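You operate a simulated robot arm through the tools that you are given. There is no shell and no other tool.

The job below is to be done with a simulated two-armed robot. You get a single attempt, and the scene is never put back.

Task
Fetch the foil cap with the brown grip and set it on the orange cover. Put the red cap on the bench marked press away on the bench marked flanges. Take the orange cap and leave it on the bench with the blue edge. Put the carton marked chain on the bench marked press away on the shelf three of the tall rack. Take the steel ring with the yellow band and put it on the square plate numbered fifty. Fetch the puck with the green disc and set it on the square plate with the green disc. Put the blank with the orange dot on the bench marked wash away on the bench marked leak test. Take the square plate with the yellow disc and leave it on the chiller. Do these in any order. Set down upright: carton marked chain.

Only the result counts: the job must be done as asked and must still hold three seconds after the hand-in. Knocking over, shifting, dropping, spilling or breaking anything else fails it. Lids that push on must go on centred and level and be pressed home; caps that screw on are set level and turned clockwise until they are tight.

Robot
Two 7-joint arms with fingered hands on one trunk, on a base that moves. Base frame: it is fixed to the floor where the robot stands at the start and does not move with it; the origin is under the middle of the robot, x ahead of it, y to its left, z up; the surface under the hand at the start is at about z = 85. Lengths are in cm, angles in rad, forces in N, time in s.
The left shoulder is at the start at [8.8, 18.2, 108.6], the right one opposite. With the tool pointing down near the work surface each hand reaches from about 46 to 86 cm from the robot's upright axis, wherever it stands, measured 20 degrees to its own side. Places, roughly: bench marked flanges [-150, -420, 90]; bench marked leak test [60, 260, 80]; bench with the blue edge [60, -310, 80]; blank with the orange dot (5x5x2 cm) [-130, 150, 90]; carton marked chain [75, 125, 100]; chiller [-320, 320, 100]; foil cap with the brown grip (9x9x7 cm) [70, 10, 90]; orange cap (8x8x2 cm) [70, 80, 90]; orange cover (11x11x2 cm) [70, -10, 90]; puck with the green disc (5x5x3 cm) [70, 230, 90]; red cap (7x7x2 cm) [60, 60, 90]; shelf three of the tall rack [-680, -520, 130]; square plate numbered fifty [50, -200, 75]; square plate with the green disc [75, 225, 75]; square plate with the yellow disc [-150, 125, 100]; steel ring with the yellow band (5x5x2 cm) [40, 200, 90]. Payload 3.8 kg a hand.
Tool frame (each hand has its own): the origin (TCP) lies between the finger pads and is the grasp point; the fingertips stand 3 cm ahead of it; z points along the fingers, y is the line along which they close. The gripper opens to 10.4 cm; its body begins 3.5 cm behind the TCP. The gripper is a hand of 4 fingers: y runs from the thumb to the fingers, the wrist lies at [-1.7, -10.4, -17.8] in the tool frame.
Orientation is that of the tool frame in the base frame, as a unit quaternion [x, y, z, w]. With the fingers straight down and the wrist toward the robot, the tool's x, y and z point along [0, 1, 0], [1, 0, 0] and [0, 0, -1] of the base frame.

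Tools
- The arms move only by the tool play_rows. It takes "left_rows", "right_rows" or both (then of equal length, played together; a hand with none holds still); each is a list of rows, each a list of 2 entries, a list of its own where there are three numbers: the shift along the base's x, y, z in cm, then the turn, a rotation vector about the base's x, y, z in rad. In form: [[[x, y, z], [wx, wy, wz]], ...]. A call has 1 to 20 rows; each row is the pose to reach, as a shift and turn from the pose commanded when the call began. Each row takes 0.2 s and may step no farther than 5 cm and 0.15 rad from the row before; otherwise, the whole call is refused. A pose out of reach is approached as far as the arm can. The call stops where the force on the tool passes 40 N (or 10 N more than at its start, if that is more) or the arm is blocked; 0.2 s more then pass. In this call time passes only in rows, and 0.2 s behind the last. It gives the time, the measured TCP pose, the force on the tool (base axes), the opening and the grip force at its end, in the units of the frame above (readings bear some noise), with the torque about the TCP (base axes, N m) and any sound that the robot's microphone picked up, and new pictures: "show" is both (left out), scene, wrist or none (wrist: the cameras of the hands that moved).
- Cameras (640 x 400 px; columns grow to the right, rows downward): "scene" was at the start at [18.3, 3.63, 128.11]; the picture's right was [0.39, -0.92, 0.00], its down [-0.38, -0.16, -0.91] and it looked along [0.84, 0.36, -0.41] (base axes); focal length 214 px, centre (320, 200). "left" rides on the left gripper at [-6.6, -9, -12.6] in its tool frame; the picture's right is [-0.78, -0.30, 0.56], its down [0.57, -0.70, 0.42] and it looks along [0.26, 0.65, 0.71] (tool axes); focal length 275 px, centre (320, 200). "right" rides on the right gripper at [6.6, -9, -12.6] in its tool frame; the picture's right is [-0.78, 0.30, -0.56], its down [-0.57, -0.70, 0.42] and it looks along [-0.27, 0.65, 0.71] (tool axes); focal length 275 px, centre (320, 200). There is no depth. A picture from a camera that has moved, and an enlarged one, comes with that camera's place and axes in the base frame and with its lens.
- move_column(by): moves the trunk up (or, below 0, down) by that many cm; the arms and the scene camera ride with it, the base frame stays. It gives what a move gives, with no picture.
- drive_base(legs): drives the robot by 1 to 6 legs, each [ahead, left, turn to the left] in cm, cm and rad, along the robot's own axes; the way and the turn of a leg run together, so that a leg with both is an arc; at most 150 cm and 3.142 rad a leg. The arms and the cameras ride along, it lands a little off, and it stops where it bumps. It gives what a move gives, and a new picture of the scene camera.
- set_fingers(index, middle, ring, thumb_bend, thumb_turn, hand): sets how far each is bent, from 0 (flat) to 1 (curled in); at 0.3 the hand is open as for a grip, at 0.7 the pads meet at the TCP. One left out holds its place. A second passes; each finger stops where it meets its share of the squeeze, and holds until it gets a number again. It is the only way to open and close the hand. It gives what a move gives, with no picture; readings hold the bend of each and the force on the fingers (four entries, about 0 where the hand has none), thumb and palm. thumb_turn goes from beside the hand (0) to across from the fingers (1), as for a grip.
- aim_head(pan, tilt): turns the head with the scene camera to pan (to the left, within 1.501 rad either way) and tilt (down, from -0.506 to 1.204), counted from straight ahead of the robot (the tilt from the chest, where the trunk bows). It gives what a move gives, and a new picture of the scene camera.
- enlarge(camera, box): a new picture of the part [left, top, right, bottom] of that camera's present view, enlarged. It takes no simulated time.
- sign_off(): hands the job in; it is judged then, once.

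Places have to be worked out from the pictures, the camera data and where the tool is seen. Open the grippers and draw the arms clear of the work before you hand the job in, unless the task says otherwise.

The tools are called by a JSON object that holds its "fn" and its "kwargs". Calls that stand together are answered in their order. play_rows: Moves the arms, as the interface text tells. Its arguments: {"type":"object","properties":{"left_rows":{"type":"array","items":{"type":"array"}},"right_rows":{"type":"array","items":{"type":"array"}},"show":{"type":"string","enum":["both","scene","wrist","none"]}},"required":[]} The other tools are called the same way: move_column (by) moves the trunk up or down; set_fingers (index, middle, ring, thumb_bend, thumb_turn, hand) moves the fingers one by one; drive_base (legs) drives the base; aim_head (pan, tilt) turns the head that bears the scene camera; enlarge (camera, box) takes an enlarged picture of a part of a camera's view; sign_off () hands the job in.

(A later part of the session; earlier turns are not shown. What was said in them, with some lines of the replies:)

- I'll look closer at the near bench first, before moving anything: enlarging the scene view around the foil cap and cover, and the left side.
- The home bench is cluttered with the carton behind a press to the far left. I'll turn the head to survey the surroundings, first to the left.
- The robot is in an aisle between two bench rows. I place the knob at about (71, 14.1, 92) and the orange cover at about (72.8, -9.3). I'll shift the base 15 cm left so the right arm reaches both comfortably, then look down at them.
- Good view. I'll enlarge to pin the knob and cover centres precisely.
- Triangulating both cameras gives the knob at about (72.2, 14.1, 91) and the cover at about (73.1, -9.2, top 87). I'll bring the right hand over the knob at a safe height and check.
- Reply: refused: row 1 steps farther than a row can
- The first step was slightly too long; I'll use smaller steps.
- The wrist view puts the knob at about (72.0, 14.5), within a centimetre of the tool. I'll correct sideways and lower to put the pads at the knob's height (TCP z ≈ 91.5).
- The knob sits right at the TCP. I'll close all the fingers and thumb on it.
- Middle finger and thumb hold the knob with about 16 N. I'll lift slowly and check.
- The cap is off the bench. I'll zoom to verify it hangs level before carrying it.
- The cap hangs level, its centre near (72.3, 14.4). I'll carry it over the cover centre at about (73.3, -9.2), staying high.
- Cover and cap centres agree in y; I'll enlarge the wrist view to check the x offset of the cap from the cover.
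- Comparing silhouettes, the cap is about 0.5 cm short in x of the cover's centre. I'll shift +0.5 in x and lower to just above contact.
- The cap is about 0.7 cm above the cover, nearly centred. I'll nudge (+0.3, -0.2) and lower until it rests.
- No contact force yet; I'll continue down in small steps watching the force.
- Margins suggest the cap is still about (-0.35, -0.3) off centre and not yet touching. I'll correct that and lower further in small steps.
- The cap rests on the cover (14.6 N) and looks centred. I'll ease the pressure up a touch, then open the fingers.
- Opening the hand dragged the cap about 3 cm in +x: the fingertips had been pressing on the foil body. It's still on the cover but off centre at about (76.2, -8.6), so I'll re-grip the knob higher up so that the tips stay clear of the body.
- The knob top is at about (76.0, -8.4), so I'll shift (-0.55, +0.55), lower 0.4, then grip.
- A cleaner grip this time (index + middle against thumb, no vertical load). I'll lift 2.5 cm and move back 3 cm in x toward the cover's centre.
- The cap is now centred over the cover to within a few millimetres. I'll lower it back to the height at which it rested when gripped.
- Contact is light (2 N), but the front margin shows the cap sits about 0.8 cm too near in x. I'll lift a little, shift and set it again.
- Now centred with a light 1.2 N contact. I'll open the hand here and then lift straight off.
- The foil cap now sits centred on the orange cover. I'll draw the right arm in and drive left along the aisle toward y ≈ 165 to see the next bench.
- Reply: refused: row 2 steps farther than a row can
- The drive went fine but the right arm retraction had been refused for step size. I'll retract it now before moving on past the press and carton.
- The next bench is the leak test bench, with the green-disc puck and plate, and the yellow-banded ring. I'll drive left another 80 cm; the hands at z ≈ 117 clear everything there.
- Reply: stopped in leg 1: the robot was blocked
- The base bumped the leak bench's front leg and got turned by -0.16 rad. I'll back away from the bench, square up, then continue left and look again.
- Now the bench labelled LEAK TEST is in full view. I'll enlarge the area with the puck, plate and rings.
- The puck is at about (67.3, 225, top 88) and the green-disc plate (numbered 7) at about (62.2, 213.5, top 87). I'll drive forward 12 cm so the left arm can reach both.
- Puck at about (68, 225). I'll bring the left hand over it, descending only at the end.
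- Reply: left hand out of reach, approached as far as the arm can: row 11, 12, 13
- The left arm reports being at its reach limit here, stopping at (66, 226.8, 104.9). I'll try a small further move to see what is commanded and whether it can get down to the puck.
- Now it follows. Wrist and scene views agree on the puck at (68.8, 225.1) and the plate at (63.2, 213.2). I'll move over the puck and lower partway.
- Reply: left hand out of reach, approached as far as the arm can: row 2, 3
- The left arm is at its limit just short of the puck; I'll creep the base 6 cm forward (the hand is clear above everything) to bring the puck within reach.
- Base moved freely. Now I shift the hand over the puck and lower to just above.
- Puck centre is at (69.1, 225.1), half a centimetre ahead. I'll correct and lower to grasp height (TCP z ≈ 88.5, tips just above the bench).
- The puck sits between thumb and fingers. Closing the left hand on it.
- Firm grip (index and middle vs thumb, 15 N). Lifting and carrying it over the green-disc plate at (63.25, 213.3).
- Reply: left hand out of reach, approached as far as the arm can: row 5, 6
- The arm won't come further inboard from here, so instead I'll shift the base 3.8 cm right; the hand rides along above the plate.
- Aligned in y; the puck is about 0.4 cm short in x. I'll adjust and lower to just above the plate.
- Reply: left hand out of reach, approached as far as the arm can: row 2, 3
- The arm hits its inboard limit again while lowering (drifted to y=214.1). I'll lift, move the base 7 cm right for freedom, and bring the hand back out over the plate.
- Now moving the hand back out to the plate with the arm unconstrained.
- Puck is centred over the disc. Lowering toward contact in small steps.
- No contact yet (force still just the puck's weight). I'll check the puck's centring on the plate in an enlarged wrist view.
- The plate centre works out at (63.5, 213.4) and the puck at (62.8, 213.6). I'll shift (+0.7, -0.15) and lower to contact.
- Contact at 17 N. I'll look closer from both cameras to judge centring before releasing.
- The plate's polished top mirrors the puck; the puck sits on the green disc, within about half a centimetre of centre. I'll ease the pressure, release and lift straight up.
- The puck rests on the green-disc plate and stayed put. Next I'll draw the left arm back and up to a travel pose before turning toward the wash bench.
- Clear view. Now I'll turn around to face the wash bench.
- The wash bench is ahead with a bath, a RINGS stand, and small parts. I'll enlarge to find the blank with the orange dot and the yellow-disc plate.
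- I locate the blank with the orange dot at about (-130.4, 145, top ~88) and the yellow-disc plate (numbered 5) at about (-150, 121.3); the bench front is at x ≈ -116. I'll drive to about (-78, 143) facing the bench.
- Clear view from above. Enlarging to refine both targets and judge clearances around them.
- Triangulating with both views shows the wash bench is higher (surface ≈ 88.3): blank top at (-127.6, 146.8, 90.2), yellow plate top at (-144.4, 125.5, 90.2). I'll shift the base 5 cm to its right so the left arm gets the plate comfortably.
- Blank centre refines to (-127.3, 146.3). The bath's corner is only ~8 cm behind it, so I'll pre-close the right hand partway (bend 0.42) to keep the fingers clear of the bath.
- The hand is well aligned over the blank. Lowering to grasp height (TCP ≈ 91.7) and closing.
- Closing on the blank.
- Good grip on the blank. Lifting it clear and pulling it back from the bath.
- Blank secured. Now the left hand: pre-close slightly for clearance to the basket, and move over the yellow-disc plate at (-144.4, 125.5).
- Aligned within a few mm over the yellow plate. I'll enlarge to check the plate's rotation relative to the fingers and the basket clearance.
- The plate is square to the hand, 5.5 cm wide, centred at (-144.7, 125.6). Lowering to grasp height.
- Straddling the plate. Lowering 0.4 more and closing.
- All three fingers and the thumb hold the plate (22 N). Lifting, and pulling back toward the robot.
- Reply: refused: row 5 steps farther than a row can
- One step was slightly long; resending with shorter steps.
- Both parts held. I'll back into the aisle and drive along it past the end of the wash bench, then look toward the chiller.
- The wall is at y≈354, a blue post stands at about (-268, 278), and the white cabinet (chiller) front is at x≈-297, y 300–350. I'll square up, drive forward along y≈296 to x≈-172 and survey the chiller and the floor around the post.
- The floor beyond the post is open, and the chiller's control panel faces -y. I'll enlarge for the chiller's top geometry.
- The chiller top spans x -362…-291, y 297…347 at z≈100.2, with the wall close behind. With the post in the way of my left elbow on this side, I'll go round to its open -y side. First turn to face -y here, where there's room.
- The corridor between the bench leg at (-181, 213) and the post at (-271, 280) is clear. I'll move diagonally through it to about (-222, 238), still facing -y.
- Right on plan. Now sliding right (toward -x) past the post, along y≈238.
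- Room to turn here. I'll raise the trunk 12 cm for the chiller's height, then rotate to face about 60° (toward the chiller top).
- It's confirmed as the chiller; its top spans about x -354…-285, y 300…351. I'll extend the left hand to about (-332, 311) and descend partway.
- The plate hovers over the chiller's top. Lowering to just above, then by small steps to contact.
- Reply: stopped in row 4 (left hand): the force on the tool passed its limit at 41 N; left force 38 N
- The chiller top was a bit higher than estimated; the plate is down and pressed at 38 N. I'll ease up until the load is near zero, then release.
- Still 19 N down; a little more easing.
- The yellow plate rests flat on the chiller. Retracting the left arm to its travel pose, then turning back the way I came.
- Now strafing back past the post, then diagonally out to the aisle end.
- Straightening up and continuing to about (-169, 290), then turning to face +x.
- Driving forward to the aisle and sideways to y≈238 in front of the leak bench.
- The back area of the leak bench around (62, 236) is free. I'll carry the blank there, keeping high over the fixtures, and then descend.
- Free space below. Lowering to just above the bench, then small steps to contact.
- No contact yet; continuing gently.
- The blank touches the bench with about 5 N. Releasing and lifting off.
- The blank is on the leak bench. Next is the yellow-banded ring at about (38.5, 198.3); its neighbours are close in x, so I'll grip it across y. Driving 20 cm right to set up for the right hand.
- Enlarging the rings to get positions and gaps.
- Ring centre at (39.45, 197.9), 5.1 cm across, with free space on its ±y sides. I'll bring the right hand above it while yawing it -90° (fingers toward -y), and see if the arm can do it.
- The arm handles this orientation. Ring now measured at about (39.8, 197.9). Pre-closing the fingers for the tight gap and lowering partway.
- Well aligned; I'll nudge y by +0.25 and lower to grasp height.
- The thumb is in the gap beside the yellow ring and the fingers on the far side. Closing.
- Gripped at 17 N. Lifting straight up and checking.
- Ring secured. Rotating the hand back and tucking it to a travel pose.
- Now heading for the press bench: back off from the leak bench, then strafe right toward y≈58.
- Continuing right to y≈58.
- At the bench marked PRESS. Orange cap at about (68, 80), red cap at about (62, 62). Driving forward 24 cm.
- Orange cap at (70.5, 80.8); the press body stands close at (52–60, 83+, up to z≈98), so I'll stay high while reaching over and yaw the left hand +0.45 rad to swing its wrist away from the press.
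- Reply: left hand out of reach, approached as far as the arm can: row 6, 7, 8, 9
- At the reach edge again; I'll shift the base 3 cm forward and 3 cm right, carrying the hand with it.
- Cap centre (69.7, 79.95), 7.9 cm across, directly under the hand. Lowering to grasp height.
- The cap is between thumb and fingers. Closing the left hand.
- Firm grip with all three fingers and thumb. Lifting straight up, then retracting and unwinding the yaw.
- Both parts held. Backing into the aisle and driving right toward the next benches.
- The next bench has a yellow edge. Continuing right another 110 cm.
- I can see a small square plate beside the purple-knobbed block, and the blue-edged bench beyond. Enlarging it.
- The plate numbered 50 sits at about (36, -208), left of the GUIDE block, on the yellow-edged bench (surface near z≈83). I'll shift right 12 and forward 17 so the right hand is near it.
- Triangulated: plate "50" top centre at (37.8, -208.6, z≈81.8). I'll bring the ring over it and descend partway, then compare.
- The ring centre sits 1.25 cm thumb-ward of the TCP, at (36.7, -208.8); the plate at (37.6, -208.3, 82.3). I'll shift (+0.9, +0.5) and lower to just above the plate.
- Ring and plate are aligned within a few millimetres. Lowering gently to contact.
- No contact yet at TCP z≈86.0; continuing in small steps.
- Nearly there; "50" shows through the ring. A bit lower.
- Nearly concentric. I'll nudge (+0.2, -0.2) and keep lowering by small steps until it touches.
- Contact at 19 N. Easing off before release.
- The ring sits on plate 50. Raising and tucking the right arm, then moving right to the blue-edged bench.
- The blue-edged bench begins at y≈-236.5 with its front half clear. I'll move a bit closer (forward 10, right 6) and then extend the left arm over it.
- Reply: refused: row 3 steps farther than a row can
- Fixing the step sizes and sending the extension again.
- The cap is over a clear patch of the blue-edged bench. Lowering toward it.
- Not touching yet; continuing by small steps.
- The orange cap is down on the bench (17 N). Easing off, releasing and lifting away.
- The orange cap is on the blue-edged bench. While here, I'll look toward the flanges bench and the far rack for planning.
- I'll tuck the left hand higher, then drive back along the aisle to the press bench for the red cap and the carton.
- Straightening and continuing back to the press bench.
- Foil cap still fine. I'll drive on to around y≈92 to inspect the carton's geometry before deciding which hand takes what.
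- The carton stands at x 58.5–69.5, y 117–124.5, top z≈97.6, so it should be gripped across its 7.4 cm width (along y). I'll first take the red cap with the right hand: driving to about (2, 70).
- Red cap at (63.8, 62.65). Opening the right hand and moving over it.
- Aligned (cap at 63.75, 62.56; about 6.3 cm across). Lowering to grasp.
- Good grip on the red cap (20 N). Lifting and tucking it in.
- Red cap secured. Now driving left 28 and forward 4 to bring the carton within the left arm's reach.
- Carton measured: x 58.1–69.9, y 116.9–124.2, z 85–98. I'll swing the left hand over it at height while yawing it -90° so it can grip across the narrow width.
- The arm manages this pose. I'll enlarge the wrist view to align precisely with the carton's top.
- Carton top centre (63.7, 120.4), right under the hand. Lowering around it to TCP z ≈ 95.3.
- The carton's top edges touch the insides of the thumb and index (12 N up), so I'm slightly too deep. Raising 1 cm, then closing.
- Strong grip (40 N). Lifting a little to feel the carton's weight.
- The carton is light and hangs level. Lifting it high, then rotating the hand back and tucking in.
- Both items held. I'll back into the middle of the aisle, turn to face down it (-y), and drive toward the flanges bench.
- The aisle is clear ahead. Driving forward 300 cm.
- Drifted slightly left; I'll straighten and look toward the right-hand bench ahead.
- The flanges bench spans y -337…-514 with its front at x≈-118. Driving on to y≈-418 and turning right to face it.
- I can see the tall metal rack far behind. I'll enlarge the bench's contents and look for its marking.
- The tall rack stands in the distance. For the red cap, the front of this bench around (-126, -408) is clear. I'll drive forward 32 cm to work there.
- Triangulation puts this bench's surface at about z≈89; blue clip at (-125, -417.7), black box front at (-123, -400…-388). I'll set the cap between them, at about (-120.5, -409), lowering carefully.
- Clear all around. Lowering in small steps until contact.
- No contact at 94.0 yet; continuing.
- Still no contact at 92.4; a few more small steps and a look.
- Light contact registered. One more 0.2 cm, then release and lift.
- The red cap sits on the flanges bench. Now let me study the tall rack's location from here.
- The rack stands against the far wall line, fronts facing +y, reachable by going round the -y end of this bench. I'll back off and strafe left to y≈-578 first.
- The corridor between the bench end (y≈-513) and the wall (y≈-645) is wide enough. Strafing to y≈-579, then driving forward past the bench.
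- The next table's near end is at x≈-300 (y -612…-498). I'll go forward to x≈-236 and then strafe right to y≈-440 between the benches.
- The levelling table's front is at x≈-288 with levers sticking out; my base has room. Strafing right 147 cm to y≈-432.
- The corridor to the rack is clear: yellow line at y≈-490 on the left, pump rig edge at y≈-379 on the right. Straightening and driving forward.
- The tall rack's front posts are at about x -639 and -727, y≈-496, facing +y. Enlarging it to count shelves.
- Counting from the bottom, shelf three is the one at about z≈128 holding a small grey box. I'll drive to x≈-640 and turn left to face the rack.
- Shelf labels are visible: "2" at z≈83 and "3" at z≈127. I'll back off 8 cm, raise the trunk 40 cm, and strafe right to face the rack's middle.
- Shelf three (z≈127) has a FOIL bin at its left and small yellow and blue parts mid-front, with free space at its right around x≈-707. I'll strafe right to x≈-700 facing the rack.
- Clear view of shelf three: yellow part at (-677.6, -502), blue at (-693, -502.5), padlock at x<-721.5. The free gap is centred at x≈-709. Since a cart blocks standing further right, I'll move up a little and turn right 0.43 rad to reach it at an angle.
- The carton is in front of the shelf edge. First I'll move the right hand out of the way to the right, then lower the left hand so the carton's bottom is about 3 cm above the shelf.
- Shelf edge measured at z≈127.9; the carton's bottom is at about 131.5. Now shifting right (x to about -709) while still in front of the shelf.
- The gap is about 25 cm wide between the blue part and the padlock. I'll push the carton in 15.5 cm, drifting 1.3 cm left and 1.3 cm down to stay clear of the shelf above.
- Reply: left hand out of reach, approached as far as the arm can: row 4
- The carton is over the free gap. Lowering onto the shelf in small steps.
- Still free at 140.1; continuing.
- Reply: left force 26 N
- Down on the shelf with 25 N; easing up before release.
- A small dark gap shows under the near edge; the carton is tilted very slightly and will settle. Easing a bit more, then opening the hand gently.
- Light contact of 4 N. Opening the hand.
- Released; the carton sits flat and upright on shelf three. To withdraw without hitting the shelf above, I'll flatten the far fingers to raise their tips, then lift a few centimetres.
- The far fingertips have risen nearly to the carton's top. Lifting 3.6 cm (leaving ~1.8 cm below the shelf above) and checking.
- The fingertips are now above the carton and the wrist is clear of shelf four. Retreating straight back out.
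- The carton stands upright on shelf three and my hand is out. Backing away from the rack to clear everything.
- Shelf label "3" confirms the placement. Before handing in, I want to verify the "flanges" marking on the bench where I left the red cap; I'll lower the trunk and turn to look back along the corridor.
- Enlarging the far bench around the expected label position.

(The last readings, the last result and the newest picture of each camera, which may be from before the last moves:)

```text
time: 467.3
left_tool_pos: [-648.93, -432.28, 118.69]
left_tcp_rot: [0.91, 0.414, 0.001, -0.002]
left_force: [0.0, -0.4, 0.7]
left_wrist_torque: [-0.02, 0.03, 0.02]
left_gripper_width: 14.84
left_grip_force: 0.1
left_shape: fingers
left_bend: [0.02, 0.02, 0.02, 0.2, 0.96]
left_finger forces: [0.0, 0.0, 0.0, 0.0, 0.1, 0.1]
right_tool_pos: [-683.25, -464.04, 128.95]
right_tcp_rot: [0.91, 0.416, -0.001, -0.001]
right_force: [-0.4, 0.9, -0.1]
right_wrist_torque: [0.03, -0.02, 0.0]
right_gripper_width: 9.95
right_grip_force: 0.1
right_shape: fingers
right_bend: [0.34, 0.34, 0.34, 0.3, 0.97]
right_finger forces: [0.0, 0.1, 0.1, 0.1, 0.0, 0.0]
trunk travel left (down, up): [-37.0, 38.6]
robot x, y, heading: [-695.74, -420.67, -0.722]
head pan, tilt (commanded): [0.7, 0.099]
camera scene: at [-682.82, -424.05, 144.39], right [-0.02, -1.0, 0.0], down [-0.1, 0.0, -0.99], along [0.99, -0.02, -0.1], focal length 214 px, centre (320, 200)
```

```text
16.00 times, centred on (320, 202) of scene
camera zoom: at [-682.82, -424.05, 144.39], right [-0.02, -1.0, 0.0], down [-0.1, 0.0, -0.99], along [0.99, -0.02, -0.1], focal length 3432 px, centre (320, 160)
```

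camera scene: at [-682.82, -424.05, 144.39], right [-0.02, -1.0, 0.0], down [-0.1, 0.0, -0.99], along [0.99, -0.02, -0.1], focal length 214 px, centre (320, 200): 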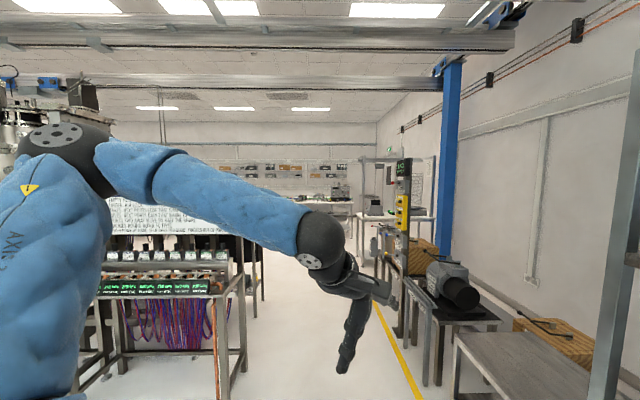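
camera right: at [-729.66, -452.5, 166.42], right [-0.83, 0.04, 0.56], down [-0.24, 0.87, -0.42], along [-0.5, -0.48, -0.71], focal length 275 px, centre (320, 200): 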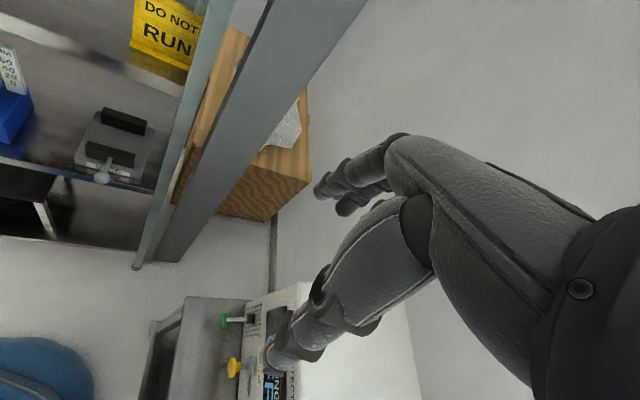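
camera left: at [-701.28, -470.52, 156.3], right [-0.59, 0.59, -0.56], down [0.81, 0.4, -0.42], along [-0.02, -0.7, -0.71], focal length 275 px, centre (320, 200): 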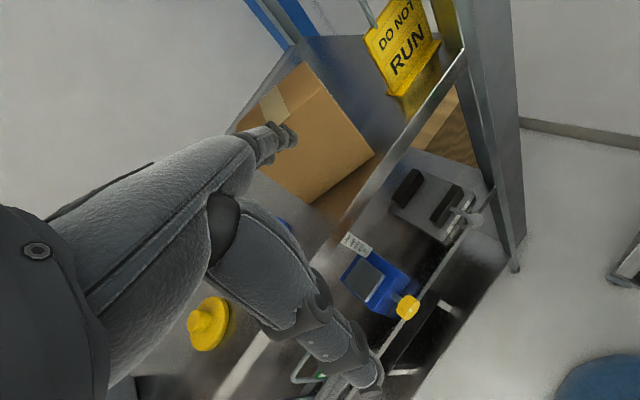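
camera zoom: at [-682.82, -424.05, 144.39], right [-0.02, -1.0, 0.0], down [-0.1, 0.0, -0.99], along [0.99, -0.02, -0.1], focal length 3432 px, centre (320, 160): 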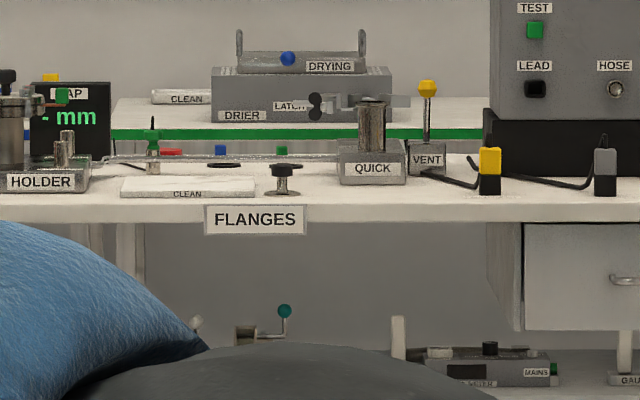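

The bench is confirmed as FLANGES and the red cap shows on it. All eight items have been placed and seen at rest, both hands are open, and the arms are clear of everything, so I'm handing the job in.

{"fn": "sign_off", "kwargs": {}}

```text
The job is handed in.
```

All eight moves are done and I've handed the job in; I haven't been told how it was judged. I saw each item at rest after I let go of it.

| Item | Where it is now |
|---|---|
| Foil cap, brown grip | Centred on the orange cover |
| Red cap | Bench marked flanges (I read the label afterwards) |
| Orange cap | Bench with the blue edge |
| Carton marked chain | Upright on shelf three of the tall rack (shelf label "3" visible) |
| Steel ring, yellow band | Square plate numbered fifty |
| Puck, green disc | Square plate with the green disc, about 0.5 cm off centre |
| Blank, orange dot | Bench marked leak test |
| Square plate, yellow disc | Top of the chiller |

Three things happened along the way:

- **Bump:** Early on, the base hit a leg of the leak test bench and turned slightly. Nothing on the bench looked disturbed, but I couldn't measure whether the bench itself moved.
- **Foil cap:** The first release dragged it about 3 cm. I gripped it again and centred it; the cover stayed where it was.
- **Hard contact:** The yellow-disc plate met the chiller top harder than planned, at about 40 N, because the top was higher than I had estimated. It came to rest flat.

Both hands were open and the arms were clear when I handed it in.
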